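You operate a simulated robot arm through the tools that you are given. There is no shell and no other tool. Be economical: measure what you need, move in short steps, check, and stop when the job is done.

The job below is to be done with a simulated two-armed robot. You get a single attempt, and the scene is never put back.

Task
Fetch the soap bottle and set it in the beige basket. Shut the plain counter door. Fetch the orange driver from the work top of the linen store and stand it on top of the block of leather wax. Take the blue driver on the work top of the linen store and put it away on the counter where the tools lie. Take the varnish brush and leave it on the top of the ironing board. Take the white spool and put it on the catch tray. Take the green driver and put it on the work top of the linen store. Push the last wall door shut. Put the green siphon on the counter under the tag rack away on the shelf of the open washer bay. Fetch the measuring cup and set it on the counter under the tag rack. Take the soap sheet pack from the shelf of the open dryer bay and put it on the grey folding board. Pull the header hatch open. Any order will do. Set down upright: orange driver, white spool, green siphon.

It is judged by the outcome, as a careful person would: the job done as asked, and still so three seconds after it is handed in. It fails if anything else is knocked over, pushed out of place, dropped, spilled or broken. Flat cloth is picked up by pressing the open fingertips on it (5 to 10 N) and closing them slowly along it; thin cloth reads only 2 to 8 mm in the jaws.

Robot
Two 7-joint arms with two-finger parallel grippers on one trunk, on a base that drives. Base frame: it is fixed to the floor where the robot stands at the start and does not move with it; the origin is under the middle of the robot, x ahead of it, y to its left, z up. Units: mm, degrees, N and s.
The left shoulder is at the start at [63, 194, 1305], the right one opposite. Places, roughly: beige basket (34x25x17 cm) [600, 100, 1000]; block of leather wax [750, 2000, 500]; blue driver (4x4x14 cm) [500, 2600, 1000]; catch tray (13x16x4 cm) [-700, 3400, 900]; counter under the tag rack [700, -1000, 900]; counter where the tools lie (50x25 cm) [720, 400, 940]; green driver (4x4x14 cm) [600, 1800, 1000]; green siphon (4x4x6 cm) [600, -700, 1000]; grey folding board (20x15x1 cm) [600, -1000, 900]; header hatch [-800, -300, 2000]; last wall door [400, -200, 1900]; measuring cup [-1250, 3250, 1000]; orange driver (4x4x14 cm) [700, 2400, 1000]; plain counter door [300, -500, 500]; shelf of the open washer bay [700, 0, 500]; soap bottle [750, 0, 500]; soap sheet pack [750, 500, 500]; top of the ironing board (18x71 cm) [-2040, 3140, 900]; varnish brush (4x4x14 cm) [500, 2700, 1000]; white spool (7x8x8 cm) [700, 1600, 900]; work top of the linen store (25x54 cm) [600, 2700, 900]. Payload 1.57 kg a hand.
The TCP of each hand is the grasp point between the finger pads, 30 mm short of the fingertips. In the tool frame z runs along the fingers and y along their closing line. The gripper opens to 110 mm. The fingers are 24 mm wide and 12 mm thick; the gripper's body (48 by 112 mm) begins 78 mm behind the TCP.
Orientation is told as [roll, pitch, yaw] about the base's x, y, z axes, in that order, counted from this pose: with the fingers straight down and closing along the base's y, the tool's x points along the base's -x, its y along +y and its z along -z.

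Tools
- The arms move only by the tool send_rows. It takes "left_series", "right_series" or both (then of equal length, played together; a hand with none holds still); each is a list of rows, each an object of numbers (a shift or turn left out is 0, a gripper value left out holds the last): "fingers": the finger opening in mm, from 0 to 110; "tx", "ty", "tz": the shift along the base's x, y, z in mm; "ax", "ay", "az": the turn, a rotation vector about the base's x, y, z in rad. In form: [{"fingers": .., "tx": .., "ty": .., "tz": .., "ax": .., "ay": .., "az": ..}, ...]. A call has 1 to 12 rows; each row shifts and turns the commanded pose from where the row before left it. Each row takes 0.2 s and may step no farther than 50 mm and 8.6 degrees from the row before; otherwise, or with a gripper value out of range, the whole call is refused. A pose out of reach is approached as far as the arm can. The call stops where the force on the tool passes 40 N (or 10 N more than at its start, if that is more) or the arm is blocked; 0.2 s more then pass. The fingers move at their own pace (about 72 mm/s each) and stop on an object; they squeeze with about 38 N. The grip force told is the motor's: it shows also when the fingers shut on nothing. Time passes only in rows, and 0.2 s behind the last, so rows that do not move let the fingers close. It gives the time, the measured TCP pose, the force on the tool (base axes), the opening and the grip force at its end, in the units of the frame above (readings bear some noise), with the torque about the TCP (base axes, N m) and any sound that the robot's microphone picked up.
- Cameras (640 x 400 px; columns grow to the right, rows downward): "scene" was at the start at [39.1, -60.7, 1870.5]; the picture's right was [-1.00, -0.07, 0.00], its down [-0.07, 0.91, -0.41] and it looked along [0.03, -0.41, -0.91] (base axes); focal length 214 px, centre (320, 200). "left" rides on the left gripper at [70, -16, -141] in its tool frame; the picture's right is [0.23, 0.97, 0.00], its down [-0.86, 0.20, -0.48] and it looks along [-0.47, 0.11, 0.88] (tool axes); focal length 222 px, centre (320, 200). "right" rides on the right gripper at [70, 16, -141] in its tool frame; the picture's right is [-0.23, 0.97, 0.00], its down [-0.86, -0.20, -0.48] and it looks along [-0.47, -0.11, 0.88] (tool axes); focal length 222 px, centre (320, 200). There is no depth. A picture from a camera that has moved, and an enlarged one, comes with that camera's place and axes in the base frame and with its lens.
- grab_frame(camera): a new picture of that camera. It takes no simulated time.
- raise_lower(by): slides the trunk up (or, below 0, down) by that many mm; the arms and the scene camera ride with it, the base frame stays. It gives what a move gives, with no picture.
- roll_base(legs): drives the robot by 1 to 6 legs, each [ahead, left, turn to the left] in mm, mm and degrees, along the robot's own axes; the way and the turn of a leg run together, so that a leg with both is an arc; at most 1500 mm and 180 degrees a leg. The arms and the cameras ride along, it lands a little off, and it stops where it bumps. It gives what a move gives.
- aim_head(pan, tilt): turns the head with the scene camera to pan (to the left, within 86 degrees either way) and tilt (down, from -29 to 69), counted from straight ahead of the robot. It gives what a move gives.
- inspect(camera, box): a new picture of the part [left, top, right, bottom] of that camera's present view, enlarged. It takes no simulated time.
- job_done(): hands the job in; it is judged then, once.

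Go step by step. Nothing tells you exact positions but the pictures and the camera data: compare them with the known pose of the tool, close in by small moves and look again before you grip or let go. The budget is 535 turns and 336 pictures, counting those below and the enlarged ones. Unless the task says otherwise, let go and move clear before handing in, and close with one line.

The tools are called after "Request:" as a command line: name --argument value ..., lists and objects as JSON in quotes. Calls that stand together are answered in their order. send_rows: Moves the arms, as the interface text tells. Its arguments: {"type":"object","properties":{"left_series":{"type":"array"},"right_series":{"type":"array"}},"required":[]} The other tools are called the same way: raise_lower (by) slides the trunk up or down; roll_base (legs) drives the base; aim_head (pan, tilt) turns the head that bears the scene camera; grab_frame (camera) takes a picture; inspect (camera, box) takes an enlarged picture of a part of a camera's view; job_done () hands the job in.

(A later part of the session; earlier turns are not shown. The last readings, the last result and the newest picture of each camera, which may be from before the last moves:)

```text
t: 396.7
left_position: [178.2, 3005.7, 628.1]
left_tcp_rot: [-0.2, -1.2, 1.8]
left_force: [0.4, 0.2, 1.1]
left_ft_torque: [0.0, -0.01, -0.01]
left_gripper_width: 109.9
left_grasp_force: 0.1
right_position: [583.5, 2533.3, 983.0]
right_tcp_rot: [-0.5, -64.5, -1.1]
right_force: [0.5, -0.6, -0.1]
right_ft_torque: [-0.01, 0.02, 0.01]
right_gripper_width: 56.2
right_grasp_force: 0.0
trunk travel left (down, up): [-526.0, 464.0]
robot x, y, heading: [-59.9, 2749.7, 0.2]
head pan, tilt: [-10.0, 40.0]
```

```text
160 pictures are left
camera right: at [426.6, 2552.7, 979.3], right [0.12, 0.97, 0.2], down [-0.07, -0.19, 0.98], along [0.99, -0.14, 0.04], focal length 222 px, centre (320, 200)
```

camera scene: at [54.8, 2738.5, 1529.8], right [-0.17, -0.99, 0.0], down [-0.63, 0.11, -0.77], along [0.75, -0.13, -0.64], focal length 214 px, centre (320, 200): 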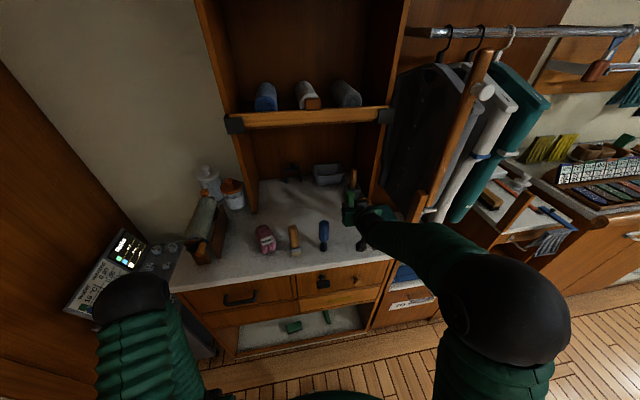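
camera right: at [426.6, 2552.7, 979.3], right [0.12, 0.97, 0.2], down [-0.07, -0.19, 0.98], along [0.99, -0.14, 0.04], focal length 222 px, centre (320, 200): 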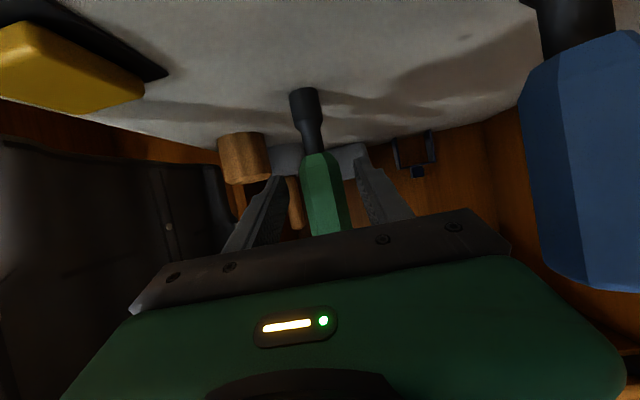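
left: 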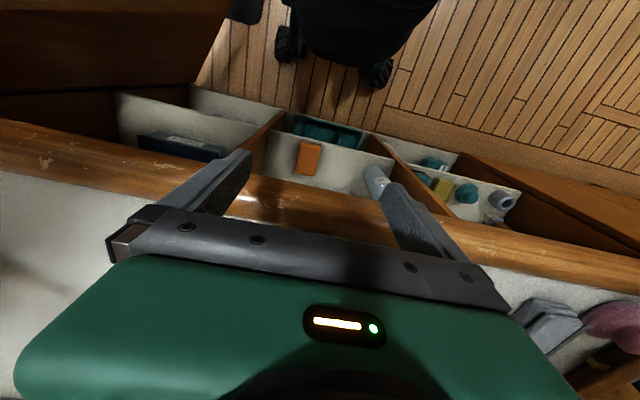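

The green driver stands on the linen top. I withdraw, then prepare the left hand for the varnish brush.

Request:
send_rows --right_series '[{"tx": -15}, {"tx": -25}, {"tx": -25}, {"tx": -25}, {"tx": -25}]'

Request:
roll_base --legs '[[-230, 0, 0], [0, -210, 0]]'

Request:
send_rows --left_series '[{"ay": -0.14, "tx": 15, "tz": 35}, {"ay": -0.14, "tx": 15, "tz": 35}, {"ay": -0.14, "tx": 15, "tz": 35}, {"ay": -0.14, "tx": 15, "tz": 35}, {"ay": -0.14, "tx": 15, "tz": 35}, {"ay": -0.14, "tx": 15, "tz": 35}, {"ay": -0.14, "tx": 15, "tz": 35}, {"ay": -0.14, "tx": 15, "tz": 35}, {"tz": 40}, {"tz": 40}, {"tz": 30}]'

Request:
grab_frame --camera "left"

Request:
grab_frame --camera "scene"

```text
t: 397.9
left_position: [177.2, 3005.3, 627.6]
left_tcp_rot: [-0.2, -1.3, 1.6]
left_force: [0.5, -1.0, 0.7]
left_ft_torque: [-0.03, -0.02, 0.03]
left_gripper_width: 110.0
left_grasp_force: 0.1
right_position: [468.5, 2531.6, 984.8]
right_tcp_rot: [-0.6, -64.5, -1.1]
right_force: [-0.2, 0.7, -0.1]
right_ft_torque: [0.03, -0.04, 0.01]
right_gripper_width: 56.1
right_grasp_force: 0.0
trunk travel left (down, up): [-526.0, 464.0]
robot x, y, heading: [-61.5, 2750.8, -0.0]
head pan, tilt: [-10.0, 40.0]
```

```text
t: 400.9
left_position: [-52.7, 2803.2, 626.9]
left_tcp_rot: [-0.6, -1.1, 1.5]
left_force: [0.0, 1.0, 0.5]
left_ft_torque: [-0.01, 0.0, 0.01]
left_gripper_width: 110.2
left_grasp_force: 0.0
right_position: [239.3, 2330.9, 985.0]
right_tcp_rot: [-1.3, -64.5, -0.4]
right_force: [-0.3, 0.4, 0.1]
right_ft_torque: [-0.01, 0.0, -0.04]
right_gripper_width: 56.3
right_grasp_force: 0.1
trunk travel left (down, up): [-526.0, 464.0]
robot x, y, heading: [-293.6, 2544.0, 0.0]
head pan, tilt: [-10.0, 40.0]
```

```text
t: 403.3
left_position: [201.4, 2864.3, 940.3]
left_tcp_rot: [-3.5, -65.3, 3.8]
left_force: [-0.7, 0.4, -0.8]
left_ft_torque: [-0.02, 0.0, 0.03]
left_gripper_width: 109.7
left_grasp_force: 0.1
left hand out of reach, approached as far as the arm can: row 1, 2, 3, 4, 5, 6, 7, 9, 10
right_position: [237.3, 2323.7, 983.3]
right_tcp_rot: [-0.3, -64.7, -1.5]
right_force: [-0.4, 0.9, 0.2]
right_ft_torque: [0.05, 0.0, 0.01]
right_gripper_width: 56.1
right_grasp_force: 0.0
trunk travel left (down, up): [-526.0, 464.0]
robot x, y, heading: [-291.5, 2542.4, -0.1]
head pan, tilt: [-10.0, 40.0]
```

```text
159 pictures are left
camera left: at [44.5, 2846.4, 935.8], right [-0.1, 0.97, -0.23], down [-0.08, 0.22, 0.97], along [0.99, 0.12, 0.05], focal length 222 px, centre (320, 200)
```

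left: 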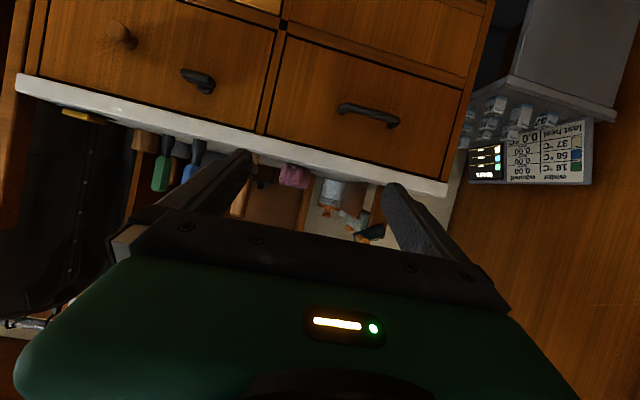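

```text
158 pictures are left
camera scene: at [-177.2, 2531.9, 1529.8], right [-0.17, -0.98, 0.0], down [-0.63, 0.11, -0.77], along [0.75, -0.13, -0.64], focal length 214 px, centre (320, 200)
```

scene: 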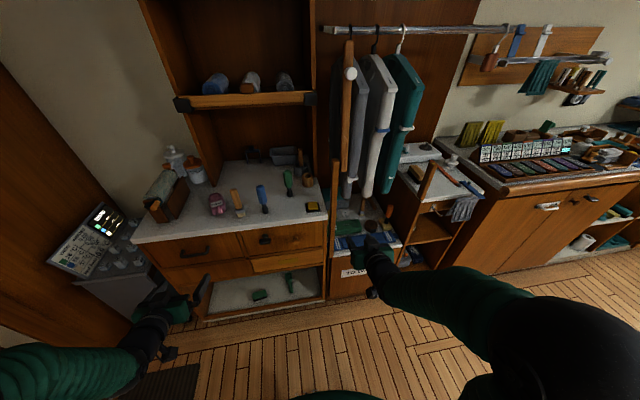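

Request:
send_rows --left_series '[{"ty": -25, "tz": 20, "fingers": 80}, {"ty": -25, "tz": 20}, {"ty": -25, "tz": 20}, {"ty": -25, "tz": 20}, {"ty": -15, "tz": 10, "az": -0.05}]'

Request:
grab_frame --camera "left"

```text
t: 404.5
left_position: [216.5, 2755.2, 1032.0]
left_tcp_rot: [-3.7, -65.2, 1.0]
left_force: [-1.0, -1.0, 0.0]
left_ft_torque: [-0.01, 0.01, 0.0]
left_gripper_width: 80.1
left_grasp_force: 0.1
left hand out of reach, approached as far as the arm can: row 1, 2
right_position: [239.1, 2323.3, 982.7]
right_tcp_rot: [-0.4, -64.6, -1.3]
right_force: [-0.4, 0.0, -0.4]
right_ft_torque: [0.0, 0.01, 0.01]
right_gripper_width: 55.8
right_grasp_force: 0.0
trunk travel left (down, up): [-526.0, 464.0]
robot x, y, heading: [-293.0, 2546.1, 0.1]
head pan, tilt: [-10.0, 40.0]
```

```text
157 pictures are left
camera left: at [59.3, 2744.7, 1026.5], right [-0.06, 0.97, -0.23], down [-0.07, 0.23, 0.97], along [1.0, 0.07, 0.05], focal length 222 px, centre (320, 200)
```

left: 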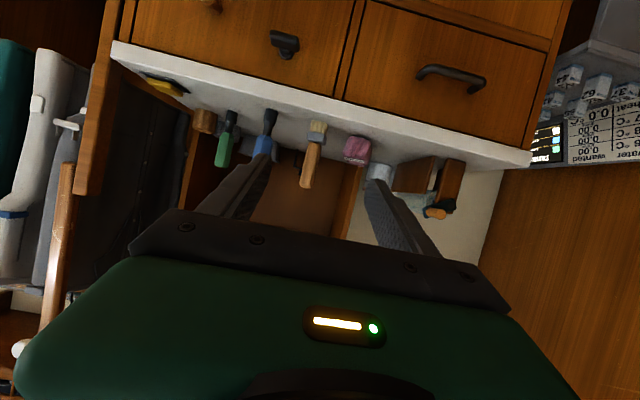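

The brush is at about (497, 2742). I drive 150 mm closer and approach with the left hand.

Request:
roll_base --legs '[[150, 0, 0]]'

Request:
send_rows --left_series '[{"tx": 20, "ty": -3, "tz": -8}, {"tx": 20, "ty": -3, "tz": -8}, {"tx": 20, "ty": -3, "tz": -8}, {}]'

Request:
grab_frame --camera "left"

```text
t: 405.9
left_position: [366.1, 2754.6, 1031.9]
left_tcp_rot: [-3.7, -65.4, 1.1]
left_force: [0.6, 0.1, 0.1]
left_ft_torque: [0.0, -0.01, -0.03]
left_gripper_width: 79.9
left_grasp_force: 0.0
right_position: [387.1, 2323.0, 984.1]
right_tcp_rot: [-0.3, -64.6, -1.3]
right_force: [0.2, -0.3, 0.4]
right_ft_torque: [0.0, -0.02, 0.02]
right_gripper_width: 56.2
right_grasp_force: 0.0
trunk travel left (down, up): [-526.0, 464.0]
robot x, y, heading: [-145.0, 2542.0, 0.1]
head pan, tilt: [-10.0, 40.0]
```

```text
t: 406.9
left_position: [426.1, 2745.4, 1007.3]
left_tcp_rot: [-3.7, -65.3, 1.0]
left_force: [0.0, 0.1, 0.0]
left_ft_torque: [0.0, -0.02, 0.02]
left_gripper_width: 80.2
left_grasp_force: 0.1
right_position: [388.2, 2324.3, 984.7]
right_tcp_rot: [-0.4, -64.6, -1.2]
right_force: [0.6, -0.5, -0.1]
right_ft_torque: [0.0, 0.01, -0.02]
right_gripper_width: 56.2
right_grasp_force: 0.1
trunk travel left (down, up): [-526.0, 464.0]
robot x, y, heading: [-144.6, 2544.1, 0.1]
head pan, tilt: [-10.0, 40.0]
```

```text
156 pictures are left
camera left: at [268.8, 2735.4, 1002.2], right [-0.06, 0.97, -0.23], down [-0.07, 0.23, 0.97], along [1.0, 0.07, 0.05], focal length 222 px, centre (320, 200)
```

left: 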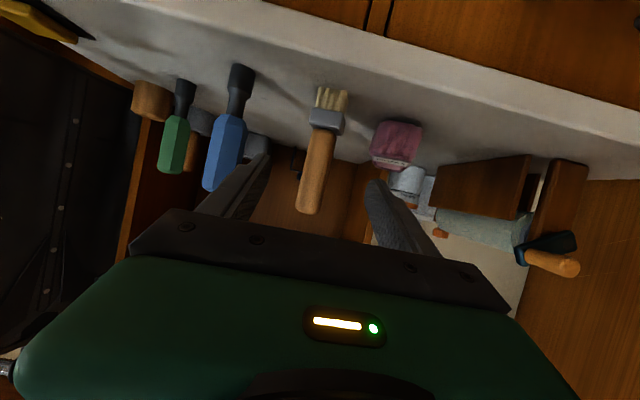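

Request:
send_rows --left_series '[{"tx": 16, "tz": -5}, {"tx": 16, "tz": -5}, {"tx": 16, "tz": -4}, {"tx": 14}, {}]'

Request:
grab_frame --camera "left"

```text
t: 408.1
left_position: [487.4, 2746.7, 993.1]
left_tcp_rot: [-3.7, -65.3, 1.2]
left_force: [0.1, 0.1, 0.2]
left_ft_torque: [0.01, 0.0, 0.0]
left_gripper_width: 80.1
left_grasp_force: 0.2
right_position: [387.3, 2324.5, 983.7]
right_tcp_rot: [-0.3, -64.6, -1.3]
right_force: [0.2, -0.3, -0.2]
right_ft_torque: [0.01, 0.01, -0.02]
right_gripper_width: 56.2
right_grasp_force: 0.1
trunk travel left (down, up): [-526.0, 464.0]
robot x, y, heading: [-143.6, 2543.3, -0.1]
head pan, tilt: [-10.0, 40.0]
```

```text
155 pictures are left
camera left: at [329.8, 2737.6, 988.3], right [-0.06, 0.97, -0.23], down [-0.07, 0.23, 0.97], along [1.0, 0.07, 0.05], focal length 222 px, centre (320, 200)
```

left: 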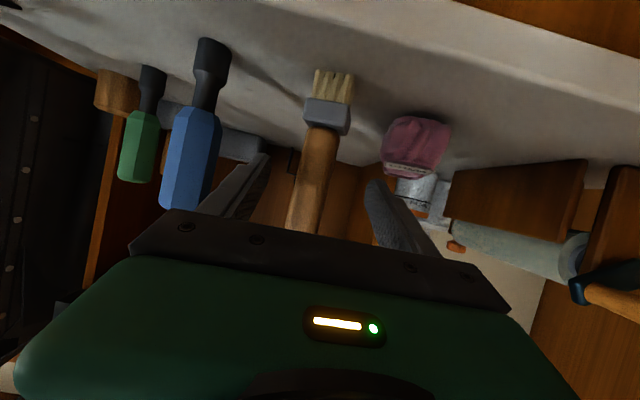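

Request:
send_rows --left_series '[{"tx": 5, "fingers": 20}, {"fingers": 0}, {"fingers": 0}, {"fingers": 0}]'

Request:
send_rows --left_series '[{"tz": 15}, {"tz": 20}, {"tz": 20}, {"tz": 15, "tx": -15}, {"tx": -25}, {"tx": -30}]'

Request:
grab_frame --camera "left"

```text
t: 409.1
left_position: [492.7, 2748.0, 993.9]
left_tcp_rot: [-3.8, -65.4, 1.1]
left_force: [0.7, -0.7, 0.9]
left_ft_torque: [-0.02, -0.04, -0.04]
left_gripper_width: 27.0
left_grasp_force: 38.0
right_position: [387.3, 2324.9, 983.9]
right_tcp_rot: [-0.5, -64.7, -1.3]
right_force: [-0.9, -1.1, 0.5]
right_ft_torque: [0.0, -0.02, -0.01]
right_gripper_width: 56.2
right_grasp_force: 0.0
trunk travel left (down, up): [-526.0, 464.0]
robot x, y, heading: [-143.5, 2544.5, 0.1]
head pan, tilt: [-10.0, 40.0]
```

```text
t: 410.5
left_position: [420.8, 2746.6, 1064.3]
left_tcp_rot: [-3.7, -65.4, 1.1]
left_force: [-0.3, 0.3, -0.4]
left_ft_torque: [-0.01, 0.02, 0.0]
left_gripper_width: 26.9
left_grasp_force: 37.8
right_position: [386.0, 2324.4, 983.1]
right_tcp_rot: [-0.4, -64.6, -1.3]
right_force: [0.3, -0.5, -0.4]
right_ft_torque: [-0.01, -0.01, 0.02]
right_gripper_width: 55.9
right_grasp_force: 0.1
trunk travel left (down, up): [-526.0, 464.0]
robot x, y, heading: [-145.0, 2545.8, 0.3]
head pan, tilt: [-10.0, 40.0]
```

```text
154 pictures are left
camera left: at [263.1, 2735.9, 1059.1], right [-0.06, 0.97, -0.23], down [-0.07, 0.23, 0.97], along [1.0, 0.07, 0.05], focal length 222 px, centre (320, 200)
```

left: 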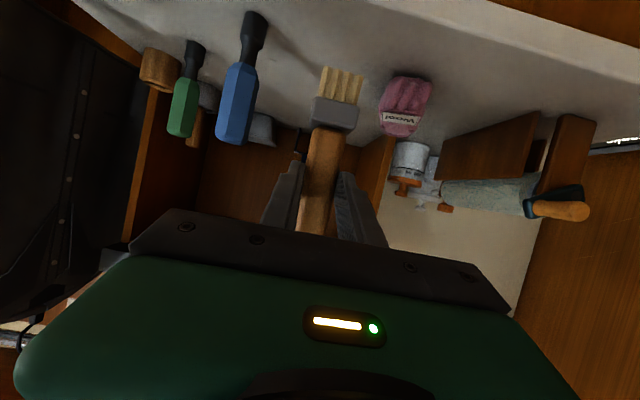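

The brush is held in the left hand. Now the white spool with the right hand: I back off and move right.

Request:
roll_base --legs '[[-150, 0, 0], [0, -690, 0]]'

Request:
grab_frame --camera "right"

Request:
inspect --camera "scene" --box '[240, 80, 480, 230]'

```text
t: 415.3
left_position: [274.2, 2058.5, 1063.0]
left_tcp_rot: [-4.1, -65.1, 2.1]
left_force: [0.3, -0.1, -0.9]
left_ft_torque: [0.0, 0.01, -0.02]
left_gripper_width: 26.9
left_grasp_force: 37.6
right_position: [244.7, 1635.9, 984.1]
right_tcp_rot: [-0.7, -64.6, -0.5]
right_force: [0.3, -0.9, 0.0]
right_ft_torque: [0.02, -0.01, 0.02]
right_gripper_width: 56.0
right_grasp_force: 0.1
trunk travel left (down, up): [-526.0, 464.0]
robot x, y, heading: [-286.7, 1845.6, 1.0]
head pan, tilt: [-10.0, 40.0]
```

```text
153 pictures are left
camera right: at [87.6, 1654.4, 979.8], right [0.11, 0.97, 0.2], down [-0.07, -0.19, 0.98], along [0.99, -0.13, 0.04], focal length 222 px, centre (320, 200)
```

right: 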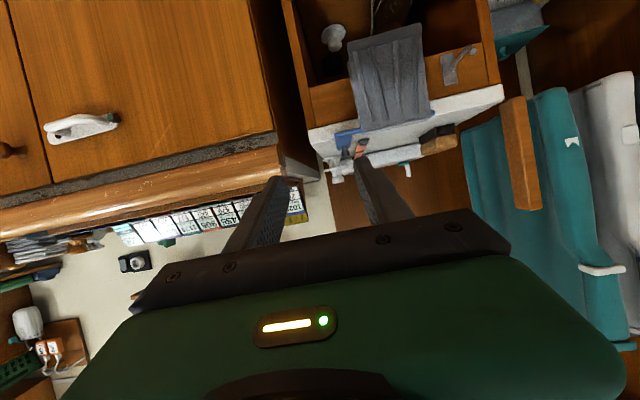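

```text
2.67 times, centred on (360, 155) of scene
camera zoom: at [-172.1, 1839.8, 1529.8], right [-0.16, -0.99, 0.0], down [-0.64, 0.1, -0.77], along [0.75, -0.13, -0.64], focal length 572 px, centre (213, 320)
```

zoom: 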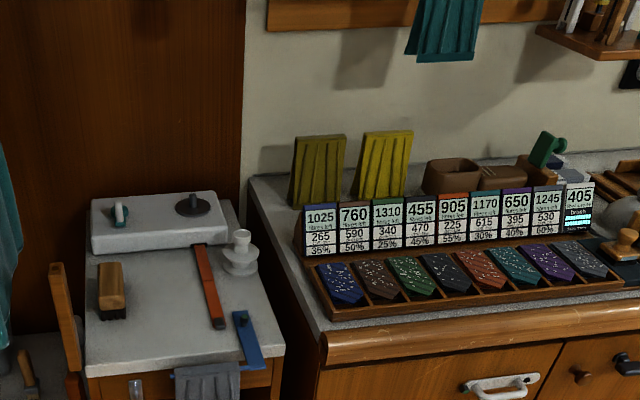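

The white spool stands at about (715, 1635). First I fold the left hand (with the brush) back so it won't meet the hanging shirts.

Request:
send_rows --left_series '[{"ay": 0.14, "tx": -25}, {"ay": 0.14, "tx": -25}, {"ay": 0.14, "tx": -25}, {"ay": 0.14, "tx": -25}, {"ay": 0.14, "tx": -25}, {"ay": 0.14, "tx": -25}, {"ay": 0.14, "tx": -25}, {"ay": 0.14, "tx": -25}, {"tx": -20}]'

Request:
roll_base --legs '[[250, 0, -1]]'

Request:
grab_frame --camera "right"

Request:
grab_frame --camera "scene"

```text
t: 417.3
left_position: [75.0, 2048.7, 1055.4]
left_tcp_rot: [-7.9, -5.2, 1.5]
left_force: [-0.2, 0.1, -0.7]
left_ft_torque: [0.0, 0.01, -0.02]
left_gripper_width: 27.1
left_grasp_force: 37.4
left hand out of reach, approached as far as the arm can: row 1, 2
right_position: [243.3, 1634.8, 985.7]
right_tcp_rot: [-0.3, -64.7, -0.5]
right_force: [0.2, 0.0, 0.4]
right_ft_torque: [-0.02, 0.02, 0.0]
right_gripper_width: 55.8
right_grasp_force: 0.0
trunk travel left (down, up): [-526.0, 464.0]
robot x, y, heading: [-292.1, 1844.2, 0.3]
head pan, tilt: [-10.0, 40.0]
```

```text
t: 419.1
left_position: [328.6, 2040.0, 1053.7]
left_tcp_rot: [-7.6, -5.3, 0.0]
left_force: [0.2, 0.1, -0.9]
left_ft_torque: [0.04, 0.02, 0.0]
left_gripper_width: 27.2
left_grasp_force: 37.5
right_position: [490.0, 1625.3, 983.6]
right_tcp_rot: [-0.3, -64.6, -1.6]
right_force: [0.6, 0.8, -0.1]
right_ft_torque: [0.01, -0.03, 0.01]
right_gripper_width: 55.9
right_grasp_force: 0.1
trunk travel left (down, up): [-526.0, 464.0]
robot x, y, heading: [-35.6, 1844.8, -0.3]
head pan, tilt: [-10.0, 40.0]
```

```text
151 pictures are left
camera right: at [333.6, 1646.9, 979.9], right [0.13, 0.97, 0.2], down [-0.07, -0.19, 0.98], along [0.99, -0.14, 0.04], focal length 222 px, centre (320, 200)
```

right: 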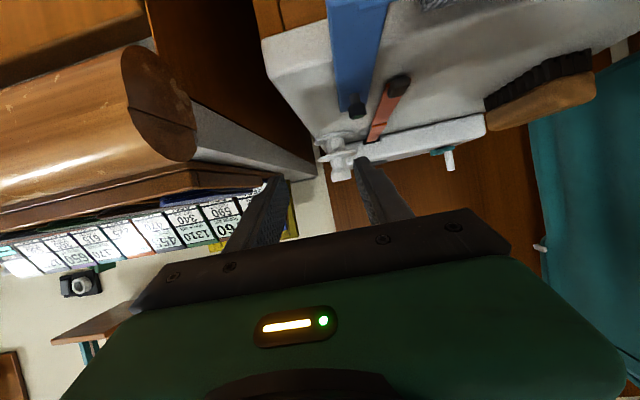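

```text
150 pictures are left
camera scene: at [76.6, 1835.2, 1530.3], right [-0.18, -0.98, 0.0], down [-0.63, 0.11, -0.77], along [0.75, -0.14, -0.64], focal length 214 px, centre (320, 200)
```

scene: 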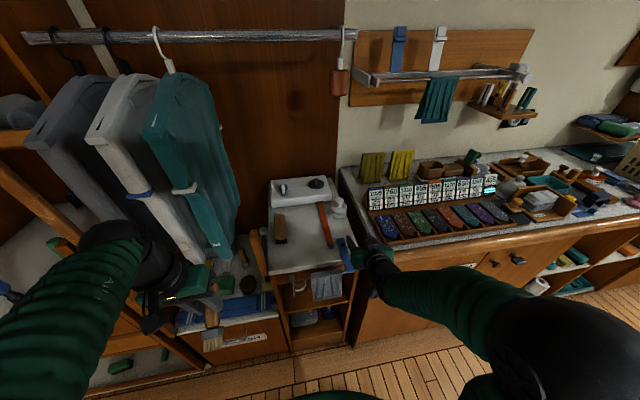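

Request:
send_rows --right_series '[{"ty": 7, "tx": 10, "fingers": 76}, {"ty": 7, "tx": 20}, {"tx": 25}, {"tx": 25, "tz": -5}, {"tx": 20, "tz": -5}, {}]'

Request:
grab_frame --camera "right"

```text
t: 420.5
left_position: [327.6, 2038.8, 1052.1]
left_tcp_rot: [-8.0, -5.1, 0.2]
left_force: [-0.2, -0.4, -1.0]
left_ft_torque: [-0.01, -0.04, 0.02]
left_gripper_width: 27.0
left_grasp_force: 37.7
right_position: [589.4, 1639.8, 974.8]
right_tcp_rot: [-0.3, -64.6, -1.6]
right_force: [-0.2, -0.3, 0.2]
right_ft_torque: [-0.03, -0.01, 0.0]
right_gripper_width: 76.1
right_grasp_force: 0.1
trunk travel left (down, up): [-526.0, 464.0]
robot x, y, heading: [-36.5, 1848.4, -0.4]
head pan, tilt: [-10.0, 40.0]
```

```text
149 pictures are left
camera right: at [433.0, 1660.9, 970.4], right [0.13, 0.97, 0.2], down [-0.07, -0.19, 0.98], along [0.99, -0.14, 0.05], focal length 222 px, centre (320, 200)
```

right: 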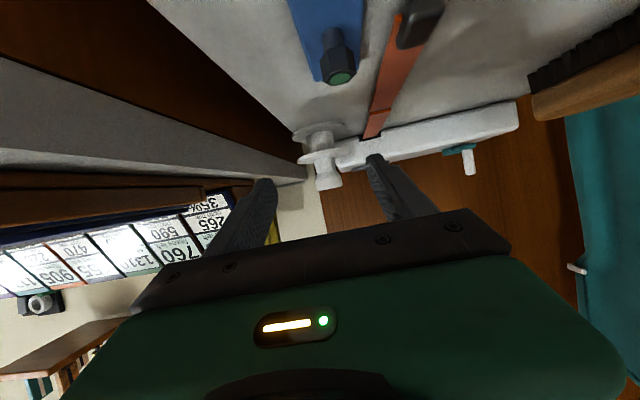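

I drive 55 mm closer and adjust.

Request:
roll_base --legs '[[55, 0, 0]]'

Request:
send_rows --right_series '[{"tx": 15, "ty": -4, "tz": -5}, {"tx": 15, "ty": -4, "tz": -3}, {}]'

Request:
grab_frame --camera "right"

```text
t: 421.4
left_position: [382.0, 2038.6, 1052.9]
left_tcp_rot: [-8.0, -5.1, -0.1]
left_force: [-0.1, 0.4, -0.3]
left_ft_torque: [0.03, 0.0, 0.01]
left_gripper_width: 26.7
left_grasp_force: 37.4
right_position: [643.3, 1639.3, 975.3]
right_tcp_rot: [-0.4, -64.7, -1.5]
right_force: [-1.0, -1.2, -0.1]
right_ft_torque: [0.02, -0.02, 0.01]
right_gripper_width: 76.2
right_grasp_force: 0.1
trunk travel left (down, up): [-526.0, 464.0]
robot x, y, heading: [11.7, 1847.4, -0.4]
head pan, tilt: [-10.0, 40.0]
```

```text
t: 422.2
left_position: [383.6, 2037.7, 1049.3]
left_tcp_rot: [-8.1, -4.8, 0.0]
left_force: [0.7, 0.5, -0.6]
left_ft_torque: [0.0, 0.0, -0.02]
left_gripper_width: 26.9
left_grasp_force: 38.3
right_position: [674.4, 1630.3, 966.5]
right_tcp_rot: [-0.3, -64.6, -1.6]
right_force: [0.2, -0.3, 0.4]
right_ft_torque: [-0.03, 0.02, 0.01]
right_gripper_width: 76.1
right_grasp_force: 0.1
trunk travel left (down, up): [-526.0, 464.0]
robot x, y, heading: [17.5, 1847.7, -0.6]
head pan, tilt: [-10.0, 40.0]
```

```text
148 pictures are left
camera right: at [517.7, 1652.4, 961.6], right [0.13, 0.97, 0.2], down [-0.07, -0.19, 0.98], along [0.99, -0.14, 0.04], focal length 222 px, centre (320, 200)
```

right: 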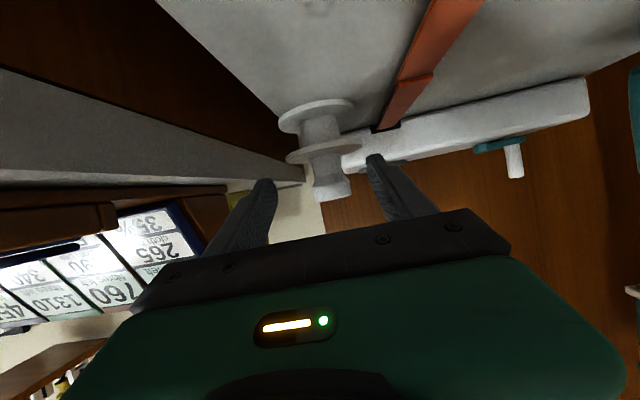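

The spool is well visible: the upper stem lies between the fingers. I go in 38 mm and close.

Request:
send_rows --right_series '[{"tx": 14, "ty": 3, "tz": -3}, {"tx": 14, "ty": 2, "tz": -2}, {"tx": 10}, {"fingers": 30}, {"fingers": 10}, {"fingers": 0}, {"fingers": 0}]'

Request:
grab_frame --camera "right"

```text
t: 423.8
left_position: [383.0, 2037.6, 1051.3]
left_tcp_rot: [-8.1, -4.7, 0.0]
left_force: [0.0, -0.2, -1.6]
left_ft_torque: [0.0, 0.01, 0.01]
left_gripper_width: 26.9
left_grasp_force: 37.7
right_position: [713.1, 1636.6, 960.9]
right_tcp_rot: [-0.3, -64.6, -1.6]
right_force: [0.7, -0.7, 0.1]
right_ft_torque: [-0.06, -0.03, 0.02]
right_gripper_width: 31.8
right_grasp_force: 37.9
trunk travel left (down, up): [-526.0, 464.0]
robot x, y, heading: [17.2, 1848.8, -0.2]
head pan, tilt: [-10.0, 40.0]
```

```text
147 pictures are left
camera right: at [556.7, 1657.6, 957.1], right [0.13, 0.97, 0.2], down [-0.07, -0.19, 0.98], along [0.99, -0.14, 0.04], focal length 222 px, centre (320, 200)
```

right: 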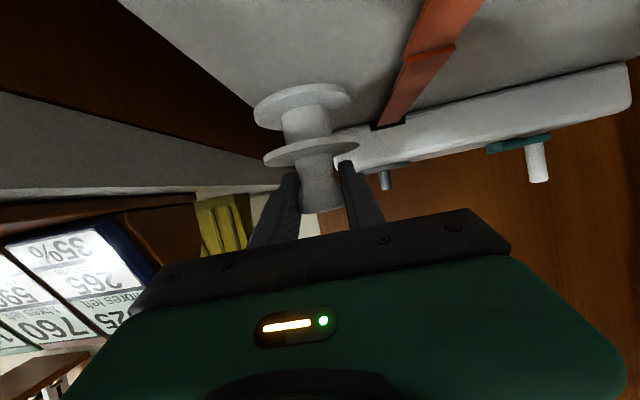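

The spool is gripped. I lift it, back out, and travel toward the far corner where the catch tray and ironing board are.

Request:
send_rows --right_series '[{"tz": 20}, {"tz": 25}, {"tz": 25}, {"tz": 20, "tx": -20}, {"tx": -30}]'

Request:
roll_base --legs '[[-520, 0, 0], [0, 0, 90]]'

Request:
aim_head --pan 10 --tilt 30

Request:
grab_frame --camera "scene"

Request:
aim_head --pan 55 --tilt 30

Request:
grab_frame --camera "scene"

```text
t: 425.0
left_position: [382.1, 2037.9, 1051.2]
left_tcp_rot: [-8.0, -4.9, -0.1]
left_force: [-0.2, 1.1, -0.6]
left_ft_torque: [-0.03, -0.03, -0.02]
left_gripper_width: 27.2
left_grasp_force: 38.0
right_position: [661.7, 1637.5, 1051.2]
right_tcp_rot: [-0.4, -64.6, -1.8]
right_force: [0.2, -0.3, -0.8]
right_ft_torque: [0.01, 0.05, -0.01]
right_gripper_width: 31.7
right_grasp_force: 37.8
trunk travel left (down, up): [-526.0, 464.0]
robot x, y, heading: [16.6, 1850.8, -0.2]
head pan, tilt: [-10.0, 40.0]
```

```text
t: 431.9
left_position: [-698.0, 2216.1, 1051.3]
left_tcp_rot: [-8.0, -5.0, 90.4]
left_force: [-1.1, -0.2, 0.0]
left_ft_torque: [0.01, -0.03, 0.0]
left_gripper_width: 27.1
left_grasp_force: 37.8
right_position: [-298.1, 2498.8, 1050.6]
right_tcp_rot: [-0.3, -64.6, 88.9]
right_force: [-0.2, 0.0, -1.5]
right_ft_torque: [-0.01, 0.01, 0.02]
right_gripper_width: 31.5
right_grasp_force: 38.1
trunk travel left (down, up): [-526.0, 464.0]
robot x, y, heading: [-503.0, 1848.8, 90.5]
head pan, tilt: [-10.0, 40.0]
```

```text
t: 432.7
left_position: [-699.6, 2215.9, 1050.4]
left_tcp_rot: [-8.2, -4.8, 90.5]
left_force: [-0.6, 0.3, -0.7]
left_ft_torque: [0.03, -0.03, -0.01]
left_gripper_width: 27.0
left_grasp_force: 37.7
right_position: [-298.1, 2498.4, 1052.0]
right_tcp_rot: [-0.4, -64.6, 88.8]
right_force: [0.2, 0.2, -0.9]
right_ft_torque: [-0.01, -0.01, 0.0]
right_gripper_width: 31.7
right_grasp_force: 38.2
trunk travel left (down, up): [-526.0, 464.0]
robot x, y, heading: [-500.3, 1850.9, 90.6]
head pan, tilt: [10.0, 30.0]
```

```text
146 pictures are left
camera scene: at [-518.9, 1975.1, 1545.1], right [0.98, 0.18, 0.0], down [0.09, -0.49, -0.86], along [-0.15, 0.85, -0.5], focal length 214 px, centre (320, 200)
```

scene: 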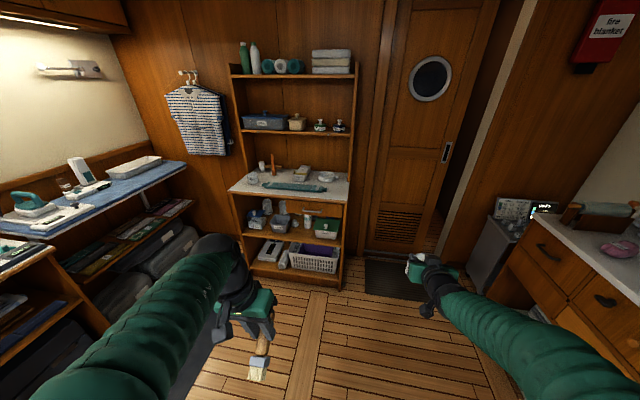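

```text
t: 433.9
left_position: [-698.5, 2215.4, 1049.6]
left_tcp_rot: [-8.3, -4.8, 90.4]
left_force: [0.7, -0.2, -0.4]
left_ft_torque: [-0.03, -0.02, 0.0]
left_gripper_width: 27.2
left_grasp_force: 37.4
right_position: [-299.3, 2499.1, 1051.0]
right_tcp_rot: [-0.3, -64.6, 88.9]
right_force: [0.0, -0.5, -1.1]
right_ft_torque: [-0.01, -0.03, 0.0]
right_gripper_width: 31.7
right_grasp_force: 37.6
trunk travel left (down, up): [-526.0, 464.0]
robot x, y, heading: [-503.2, 1853.4, 90.1]
head pan, tilt: [55.0, 30.0]
```

```text
145 pictures are left
camera scene: at [-577.2, 1937.8, 1545.2], right [0.57, 0.82, 0.0], down [0.41, -0.29, -0.87], along [-0.71, 0.49, -0.5], focal length 214 px, centre (320, 200)
```

scene: 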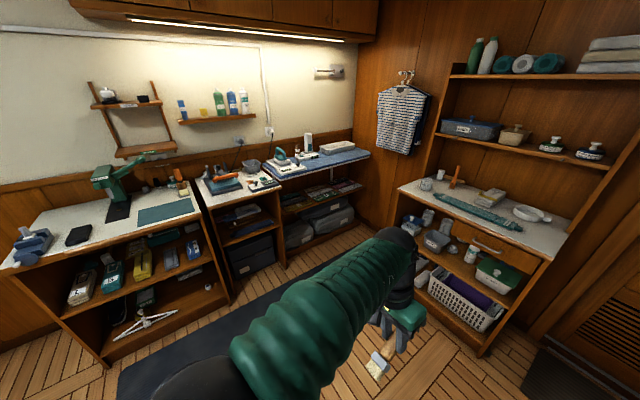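

I see the shelf unit by the door with a round white tray at its right and a cup at left, and the blue ironing board in the corner. I zoom in.

Request:
inspect --camera "scene" --box '[390, 140, 582, 260]'

Request:
inspect --camera "scene" --box '[190, 115, 390, 240]'

```text
3.33 times, centred on (486, 200) of scene
camera zoom: at [-577.2, 1937.8, 1545.2], right [0.57, 0.82, 0.0], down [0.41, -0.29, -0.87], along [-0.71, 0.49, -0.5], focal length 715 px, centre (-233, 200)
```

zoom: 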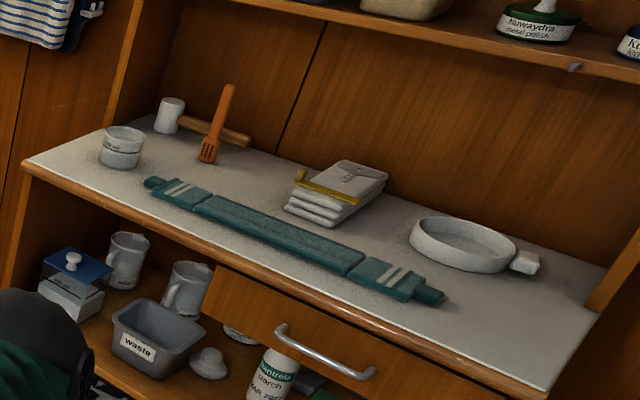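

```text
3.20 times, centred on (290, 178) of scene
camera zoom: at [-577.2, 1937.8, 1545.2], right [0.57, 0.82, 0.0], down [0.41, -0.29, -0.87], along [-0.71, 0.49, -0.5], focal length 686 px, centre (416, 272)
```

zoom: 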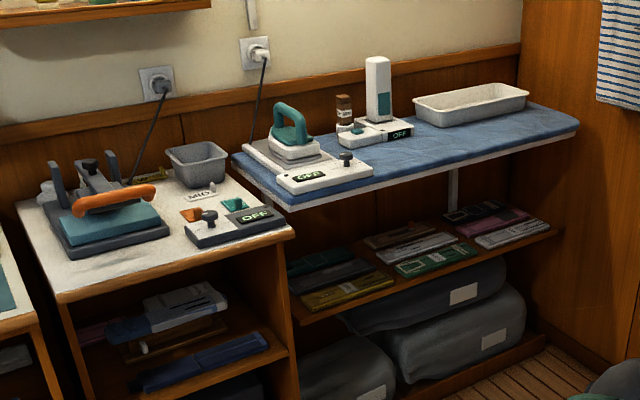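

The catch tray is at about (-723, 3393) and the measuring cup at (-1217, 3220). I go to the tray with the spool first.

Request:
roll_base --legs '[[0, 430, 0], [600, 0, 0]]'

Request:
aim_head --pan -10 --tilt 35

Request:
grab_frame --camera "scene"

Request:
grab_frame --camera "right"

```text
t: 439.5
left_position: [-1116.1, 2818.4, 1050.8]
left_tcp_rot: [-8.1, -4.8, 90.1]
left_force: [0.4, -0.4, -0.3]
left_ft_torque: [0.04, 0.03, -0.03]
left_gripper_width: 27.2
left_grasp_force: 37.6
right_position: [-716.3, 3100.9, 1051.3]
right_tcp_rot: [-0.3, -64.5, 88.6]
right_force: [0.2, -0.6, -0.1]
right_ft_torque: [-0.03, -0.04, 0.0]
right_gripper_width: 31.5
right_grasp_force: 38.1
trunk travel left (down, up): [-526.0, 464.0]
robot x, y, heading: [-922.6, 2457.9, 89.9]
head pan, tilt: [55.0, 30.0]
```

```text
t: 440.8
left_position: [-1116.9, 2817.9, 1049.9]
left_tcp_rot: [-8.3, -4.7, 90.2]
left_force: [0.0, 0.4, -0.6]
left_ft_torque: [0.01, 0.02, 0.01]
left_gripper_width: 27.1
left_grasp_force: 37.9
right_position: [-716.2, 3101.0, 1052.2]
right_tcp_rot: [-0.2, -64.6, 88.5]
right_force: [0.1, 0.7, -0.5]
right_ft_torque: [0.0, -0.01, 0.0]
right_gripper_width: 31.7
right_grasp_force: 37.9
trunk travel left (down, up): [-526.0, 464.0]
robot x, y, heading: [-924.7, 2452.4, 89.8]
head pan, tilt: [-10.0, 35.0]
```

```text
142 pictures are left
camera scene: at [-908.5, 2576.2, 1537.3], right [0.98, -0.18, 0.0], down [-0.1, -0.57, -0.82], along [0.14, 0.81, -0.57], focal length 214 px, centre (320, 200)
```

scene: 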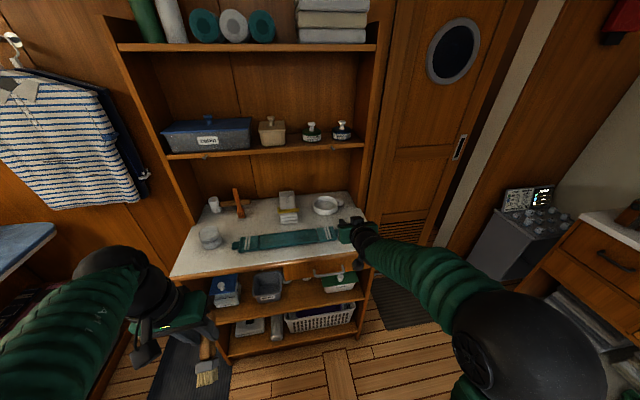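

```text
141 pictures are left
camera right: at [-737.1, 2943.4, 1047.1], right [-0.97, 0.13, 0.2], down [0.2, -0.07, 0.98], along [0.14, 0.99, 0.05], focal length 222 px, centre (320, 200)
```

right: 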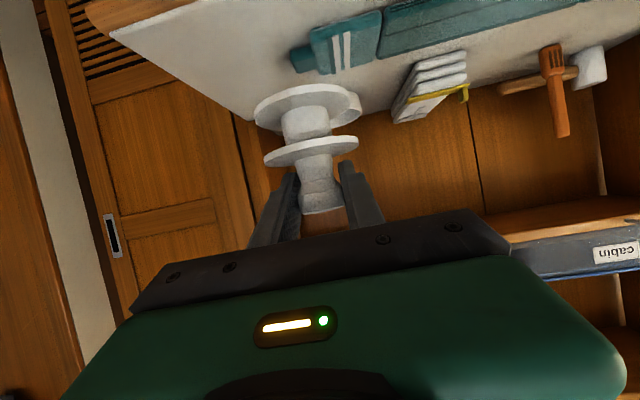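

The tray is at about (-727, 3423). I drive 230 mm ahead and check.

Request:
roll_base --legs '[[230, 8, 0]]'

Request:
grab_frame --camera "right"

Request:
inspect --camera "scene" --box '[250, 130, 450, 255]'

```text
t: 442.5
left_position: [-1125.0, 3045.0, 1050.6]
left_tcp_rot: [-8.2, -4.7, 90.2]
left_force: [0.0, 0.7, -0.5]
left_ft_torque: [-0.01, 0.01, 0.02]
left_gripper_width: 27.1
left_grasp_force: 37.9
right_position: [-724.7, 3328.7, 1051.8]
right_tcp_rot: [-0.3, -64.6, 88.6]
right_force: [-0.4, -0.5, -0.5]
right_ft_torque: [0.01, -0.01, 0.02]
right_gripper_width: 31.8
right_grasp_force: 38.2
trunk travel left (down, up): [-526.0, 464.0]
robot x, y, heading: [-932.4, 2684.1, 90.2]
head pan, tilt: [-10.0, 35.0]
```

```text
140 pictures are left
camera right: at [-745.7, 3171.5, 1047.3], right [-0.97, 0.13, 0.2], down [0.2, -0.07, 0.98], along [0.14, 0.99, 0.05], focal length 222 px, centre (320, 200)
```

right: 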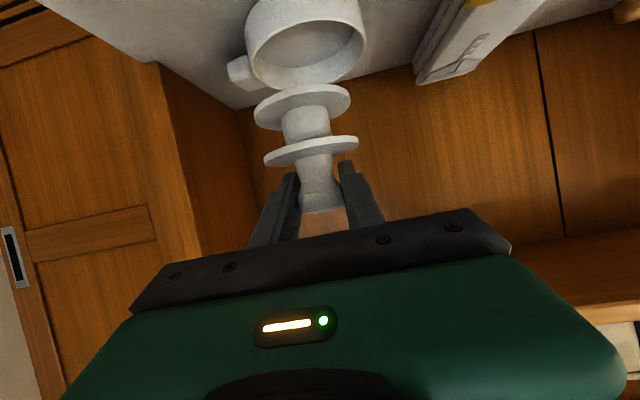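

```text
3.20 times, centred on (350, 192) of scene
camera zoom: at [-916.2, 2803.5, 1537.6], right [0.98, -0.17, 0.0], down [-0.1, -0.57, -0.82], along [0.14, 0.81, -0.57], focal length 686 px, centre (224, 224)
```

zoom: 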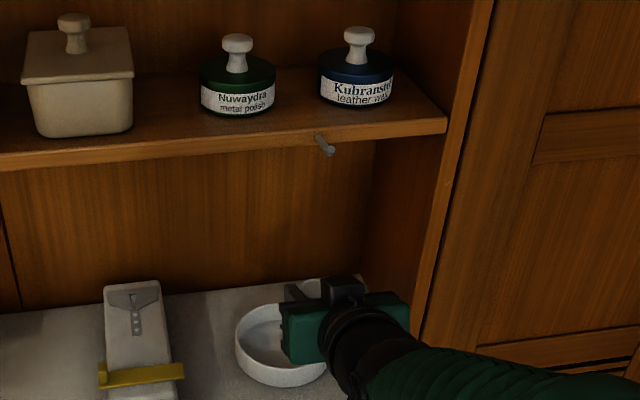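

I estimate the tray centre at (-732, 3420). I extend the arm over it and look again.

Request:
send_rows --right_series '[{"ty": 22, "tx": -4}, {"ty": 22, "tx": -4}, {"ty": 22, "tx": -4}, {"ty": 22, "tz": -10}, {"tz": -15}, {}]'

Request:
grab_frame --camera "right"

Request:
inspect --camera "scene" --box '[270, 160, 430, 260]'

```text
t: 443.9
left_position: [-1125.5, 3045.1, 1049.4]
left_tcp_rot: [-8.4, -4.6, 90.2]
left_force: [0.0, -0.1, -0.7]
left_ft_torque: [0.03, 0.01, -0.02]
left_gripper_width: 27.2
left_grasp_force: 37.9
right_position: [-737.7, 3416.4, 1024.9]
right_tcp_rot: [-0.5, -64.7, 88.8]
right_force: [-0.2, -0.5, -0.3]
right_ft_torque: [0.01, 0.01, 0.0]
right_gripper_width: 31.5
right_grasp_force: 37.7
trunk travel left (down, up): [-526.0, 464.0]
robot x, y, heading: [-933.9, 2681.5, 89.8]
head pan, tilt: [-10.0, 35.0]
```

```text
138 pictures are left
camera right: at [-758.0, 3258.3, 1022.2], right [-0.97, 0.12, 0.2], down [0.19, -0.07, 0.98], along [0.14, 0.99, 0.05], focal length 222 px, centre (320, 200)
```

right: 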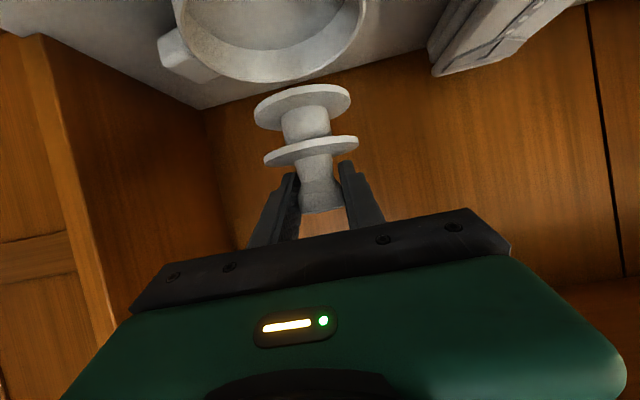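

```text
4.00 times, centred on (350, 210) of scene
camera zoom: at [-916.5, 2804.3, 1537.4], right [0.98, -0.17, 0.0], down [-0.1, -0.57, -0.82], along [0.14, 0.81, -0.58], focal length 858 px, centre (200, 160)
```

zoom: 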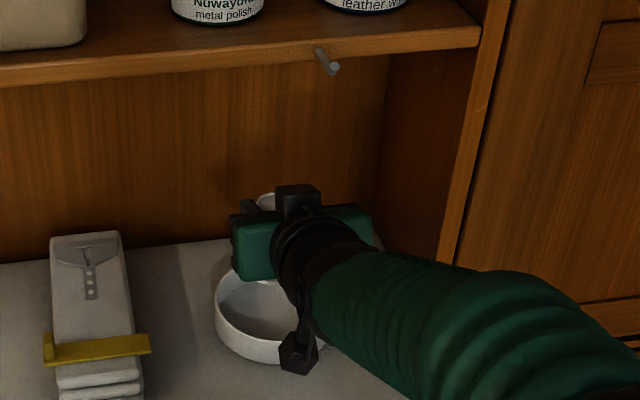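

Request:
send_rows --right_series '[{"tz": -15}, {"tz": -15}, {"tz": -8}, {}]'

Request:
grab_frame --camera "right"

```text
t: 444.9
left_position: [-1124.6, 3046.1, 1048.7]
left_tcp_rot: [-8.4, -4.5, 90.1]
left_force: [-1.4, -0.1, 0.3]
left_ft_torque: [0.04, -0.01, 0.03]
left_gripper_width: 26.9
left_grasp_force: 37.7
right_position: [-737.5, 3415.2, 987.4]
right_tcp_rot: [-0.2, -64.7, 88.6]
right_force: [0.0, 0.7, -1.4]
right_ft_torque: [0.0, 0.03, -0.03]
right_gripper_width: 31.8
right_grasp_force: 38.3
trunk travel left (down, up): [-526.0, 464.0]
robot x, y, heading: [-932.4, 2680.9, 90.0]
head pan, tilt: [-10.0, 35.0]
```

```text
136 pictures are left
camera right: at [-758.2, 3257.6, 983.2], right [-0.97, 0.12, 0.2], down [0.2, -0.07, 0.98], along [0.14, 0.99, 0.05], focal length 222 px, centre (320, 200)
```

right: 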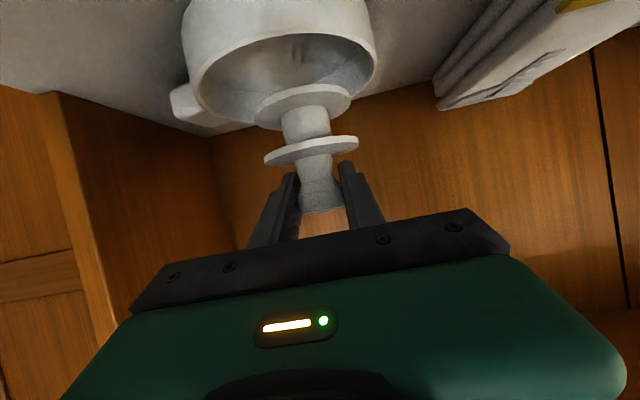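

The rim is now clearly seen around (-728, 3415, 900); the spool is centred over it. I lower to contact.

Request:
send_rows --right_series '[{"tz": -12, "tx": 3}, {"tz": -12}, {"tz": -10}, {"tz": -6}, {"tz": -5}, {}]'

Request:
send_rows --right_series '[{"tz": -4}, {"tz": -4}, {"tz": -4}, {}]'

Request:
grab_frame --camera "right"

```text
t: 446.3
left_position: [-1123.7, 3044.6, 1051.0]
left_tcp_rot: [-8.4, -4.7, 90.1]
left_force: [-0.2, -0.4, -1.5]
left_ft_torque: [-0.02, -0.02, -0.01]
left_gripper_width: 27.1
left_grasp_force: 37.7
right_position: [-734.8, 3415.7, 944.5]
right_tcp_rot: [-0.2, -64.8, 88.6]
right_force: [0.9, 0.9, 5.3]
right_ft_torque: [-0.04, 0.11, 0.0]
right_gripper_width: 31.6
right_grasp_force: 37.7
trunk travel left (down, up): [-526.0, 464.0]
robot x, y, heading: [-931.9, 2682.1, 89.9]
head pan, tilt: [-10.0, 35.0]
```

```text
t: 447.3
left_position: [-1125.5, 3040.6, 1052.0]
left_tcp_rot: [-8.3, -4.9, 90.2]
left_force: [0.4, -0.4, -1.5]
left_ft_torque: [0.02, 0.02, 0.0]
left_gripper_width: 27.0
left_grasp_force: 37.7
right_position: [-735.4, 3415.2, 939.8]
right_tcp_rot: [-0.4, -65.8, 88.8]
right_force: [4.3, 4.3, 36.4]
right_ft_torque: [-0.05, 0.05, -0.03]
right_gripper_width: 31.8
right_grasp_force: 38.2
trunk travel left (down, up): [-526.0, 464.0]
robot x, y, heading: [-930.8, 2684.5, 89.9]
head pan, tilt: [-10.0, 35.0]
```

```text
135 pictures are left
camera right: at [-755.4, 3257.7, 933.9], right [-0.97, 0.12, 0.2], down [0.19, -0.09, 0.98], along [0.14, 0.99, 0.06], focal length 222 px, centre (320, 200)
```

right: 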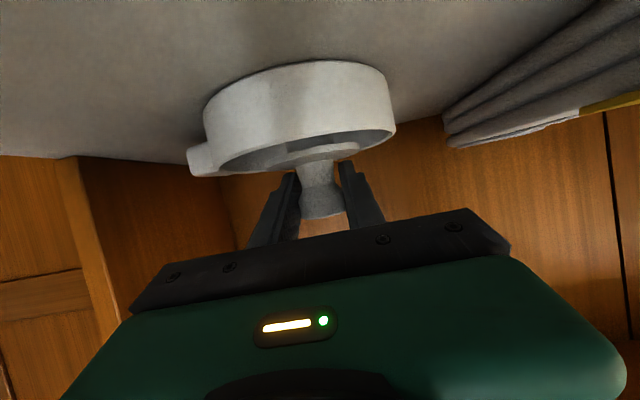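

The spool stands inside the tray. I unload, open and withdraw upward and back.

Request:
send_rows --right_series '[{"tz": 5}, {"fingers": 42}, {"fingers": 50}, {"fingers": 60}, {"tz": 15}, {"tz": 20}, {"tz": 20}, {"tz": 20, "ty": -15}, {"ty": -30}]'

Request:
grab_frame --camera "right"

```text
t: 449.3
left_position: [-1124.7, 3044.5, 1049.8]
left_tcp_rot: [-8.4, -4.6, 90.1]
left_force: [-0.1, 0.2, -0.9]
left_ft_torque: [0.03, 0.0, 0.01]
left_gripper_width: 27.0
left_grasp_force: 37.9
right_position: [-735.1, 3369.5, 1011.0]
right_tcp_rot: [-0.3, -64.7, 88.7]
right_force: [-0.3, -0.7, -0.1]
right_ft_torque: [0.04, 0.02, 0.0]
right_gripper_width: 60.0
right_grasp_force: 0.1
trunk travel left (down, up): [-526.0, 464.0]
robot x, y, heading: [-935.1, 2680.2, 90.2]
head pan, tilt: [-10.0, 35.0]
```

```text
134 pictures are left
camera right: at [-754.8, 3213.3, 1007.3], right [-0.97, 0.12, 0.2], down [0.2, -0.07, 0.98], along [0.14, 0.99, 0.05], focal length 222 px, centre (320, 200)
```

right: 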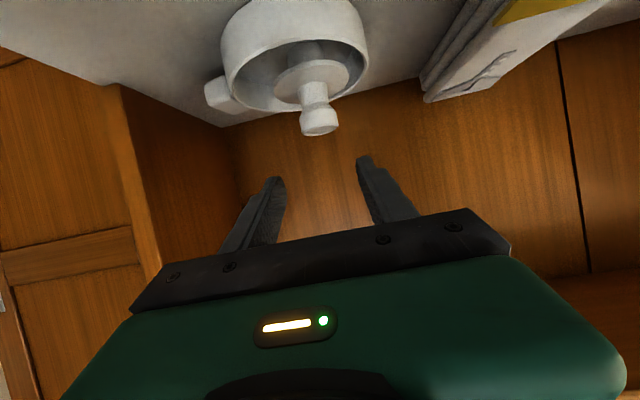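

The spool stands upright in the catch tray. Now to the ironing board with the brush: I back off, slide left and turn.

Request:
roll_base --legs '[[-300, 0, 0], [0, 430, 0], [0, 0, 65]]'

Request:
aim_head --pan 0 --tilt 35

Request:
grab_frame --camera "scene"

```text
t: 456.5
left_position: [-1774.9, 2353.1, 1050.4]
left_tcp_rot: [-8.4, -4.5, 155.4]
left_force: [-0.3, -0.5, -1.1]
left_ft_torque: [0.01, 0.01, -0.02]
left_gripper_width: 26.9
left_grasp_force: 38.3
right_position: [-1908.2, 2845.7, 1010.3]
right_tcp_rot: [-0.4, -64.7, 153.9]
right_force: [-0.1, 0.2, -0.1]
right_ft_torque: [0.02, 0.0, 0.01]
right_gripper_width: 60.3
right_grasp_force: 0.0
trunk travel left (down, up): [-526.0, 464.0]
robot x, y, heading: [-1362.3, 2376.9, 155.2]
head pan, tilt: [-10.0, 35.0]
```

```text
t: 457.2
left_position: [-1774.4, 2353.8, 1049.1]
left_tcp_rot: [-8.6, -4.5, 155.5]
left_force: [0.8, -0.1, -1.0]
left_ft_torque: [0.02, 0.0, 0.02]
left_gripper_width: 27.3
left_grasp_force: 37.6
right_position: [-1907.0, 2844.4, 1011.7]
right_tcp_rot: [-0.3, -64.7, 154.0]
right_force: [1.2, 0.4, -1.1]
right_ft_torque: [-0.04, 0.01, 0.0]
right_gripper_width: 60.1
right_grasp_force: 0.0
trunk travel left (down, up): [-526.0, 464.0]
robot x, y, heading: [-1368.5, 2375.4, 155.2]
head pan, tilt: [0.0, 35.0]
```

```text
133 pictures are left
camera scene: at [-1473.6, 2429.2, 1537.3], right [0.42, 0.91, 0.0], down [0.52, -0.24, -0.82], along [-0.74, 0.34, -0.57], focal length 214 px, centre (320, 200)
```

scene: 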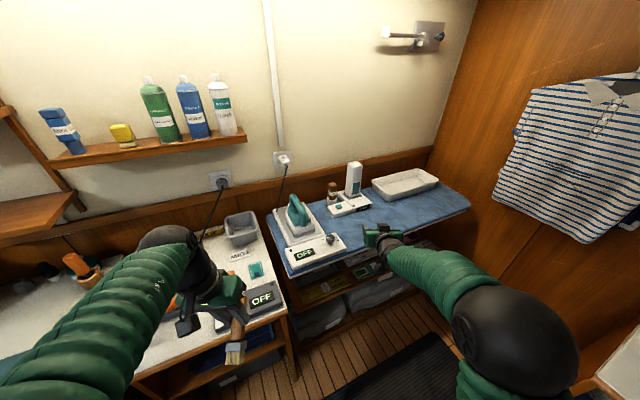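

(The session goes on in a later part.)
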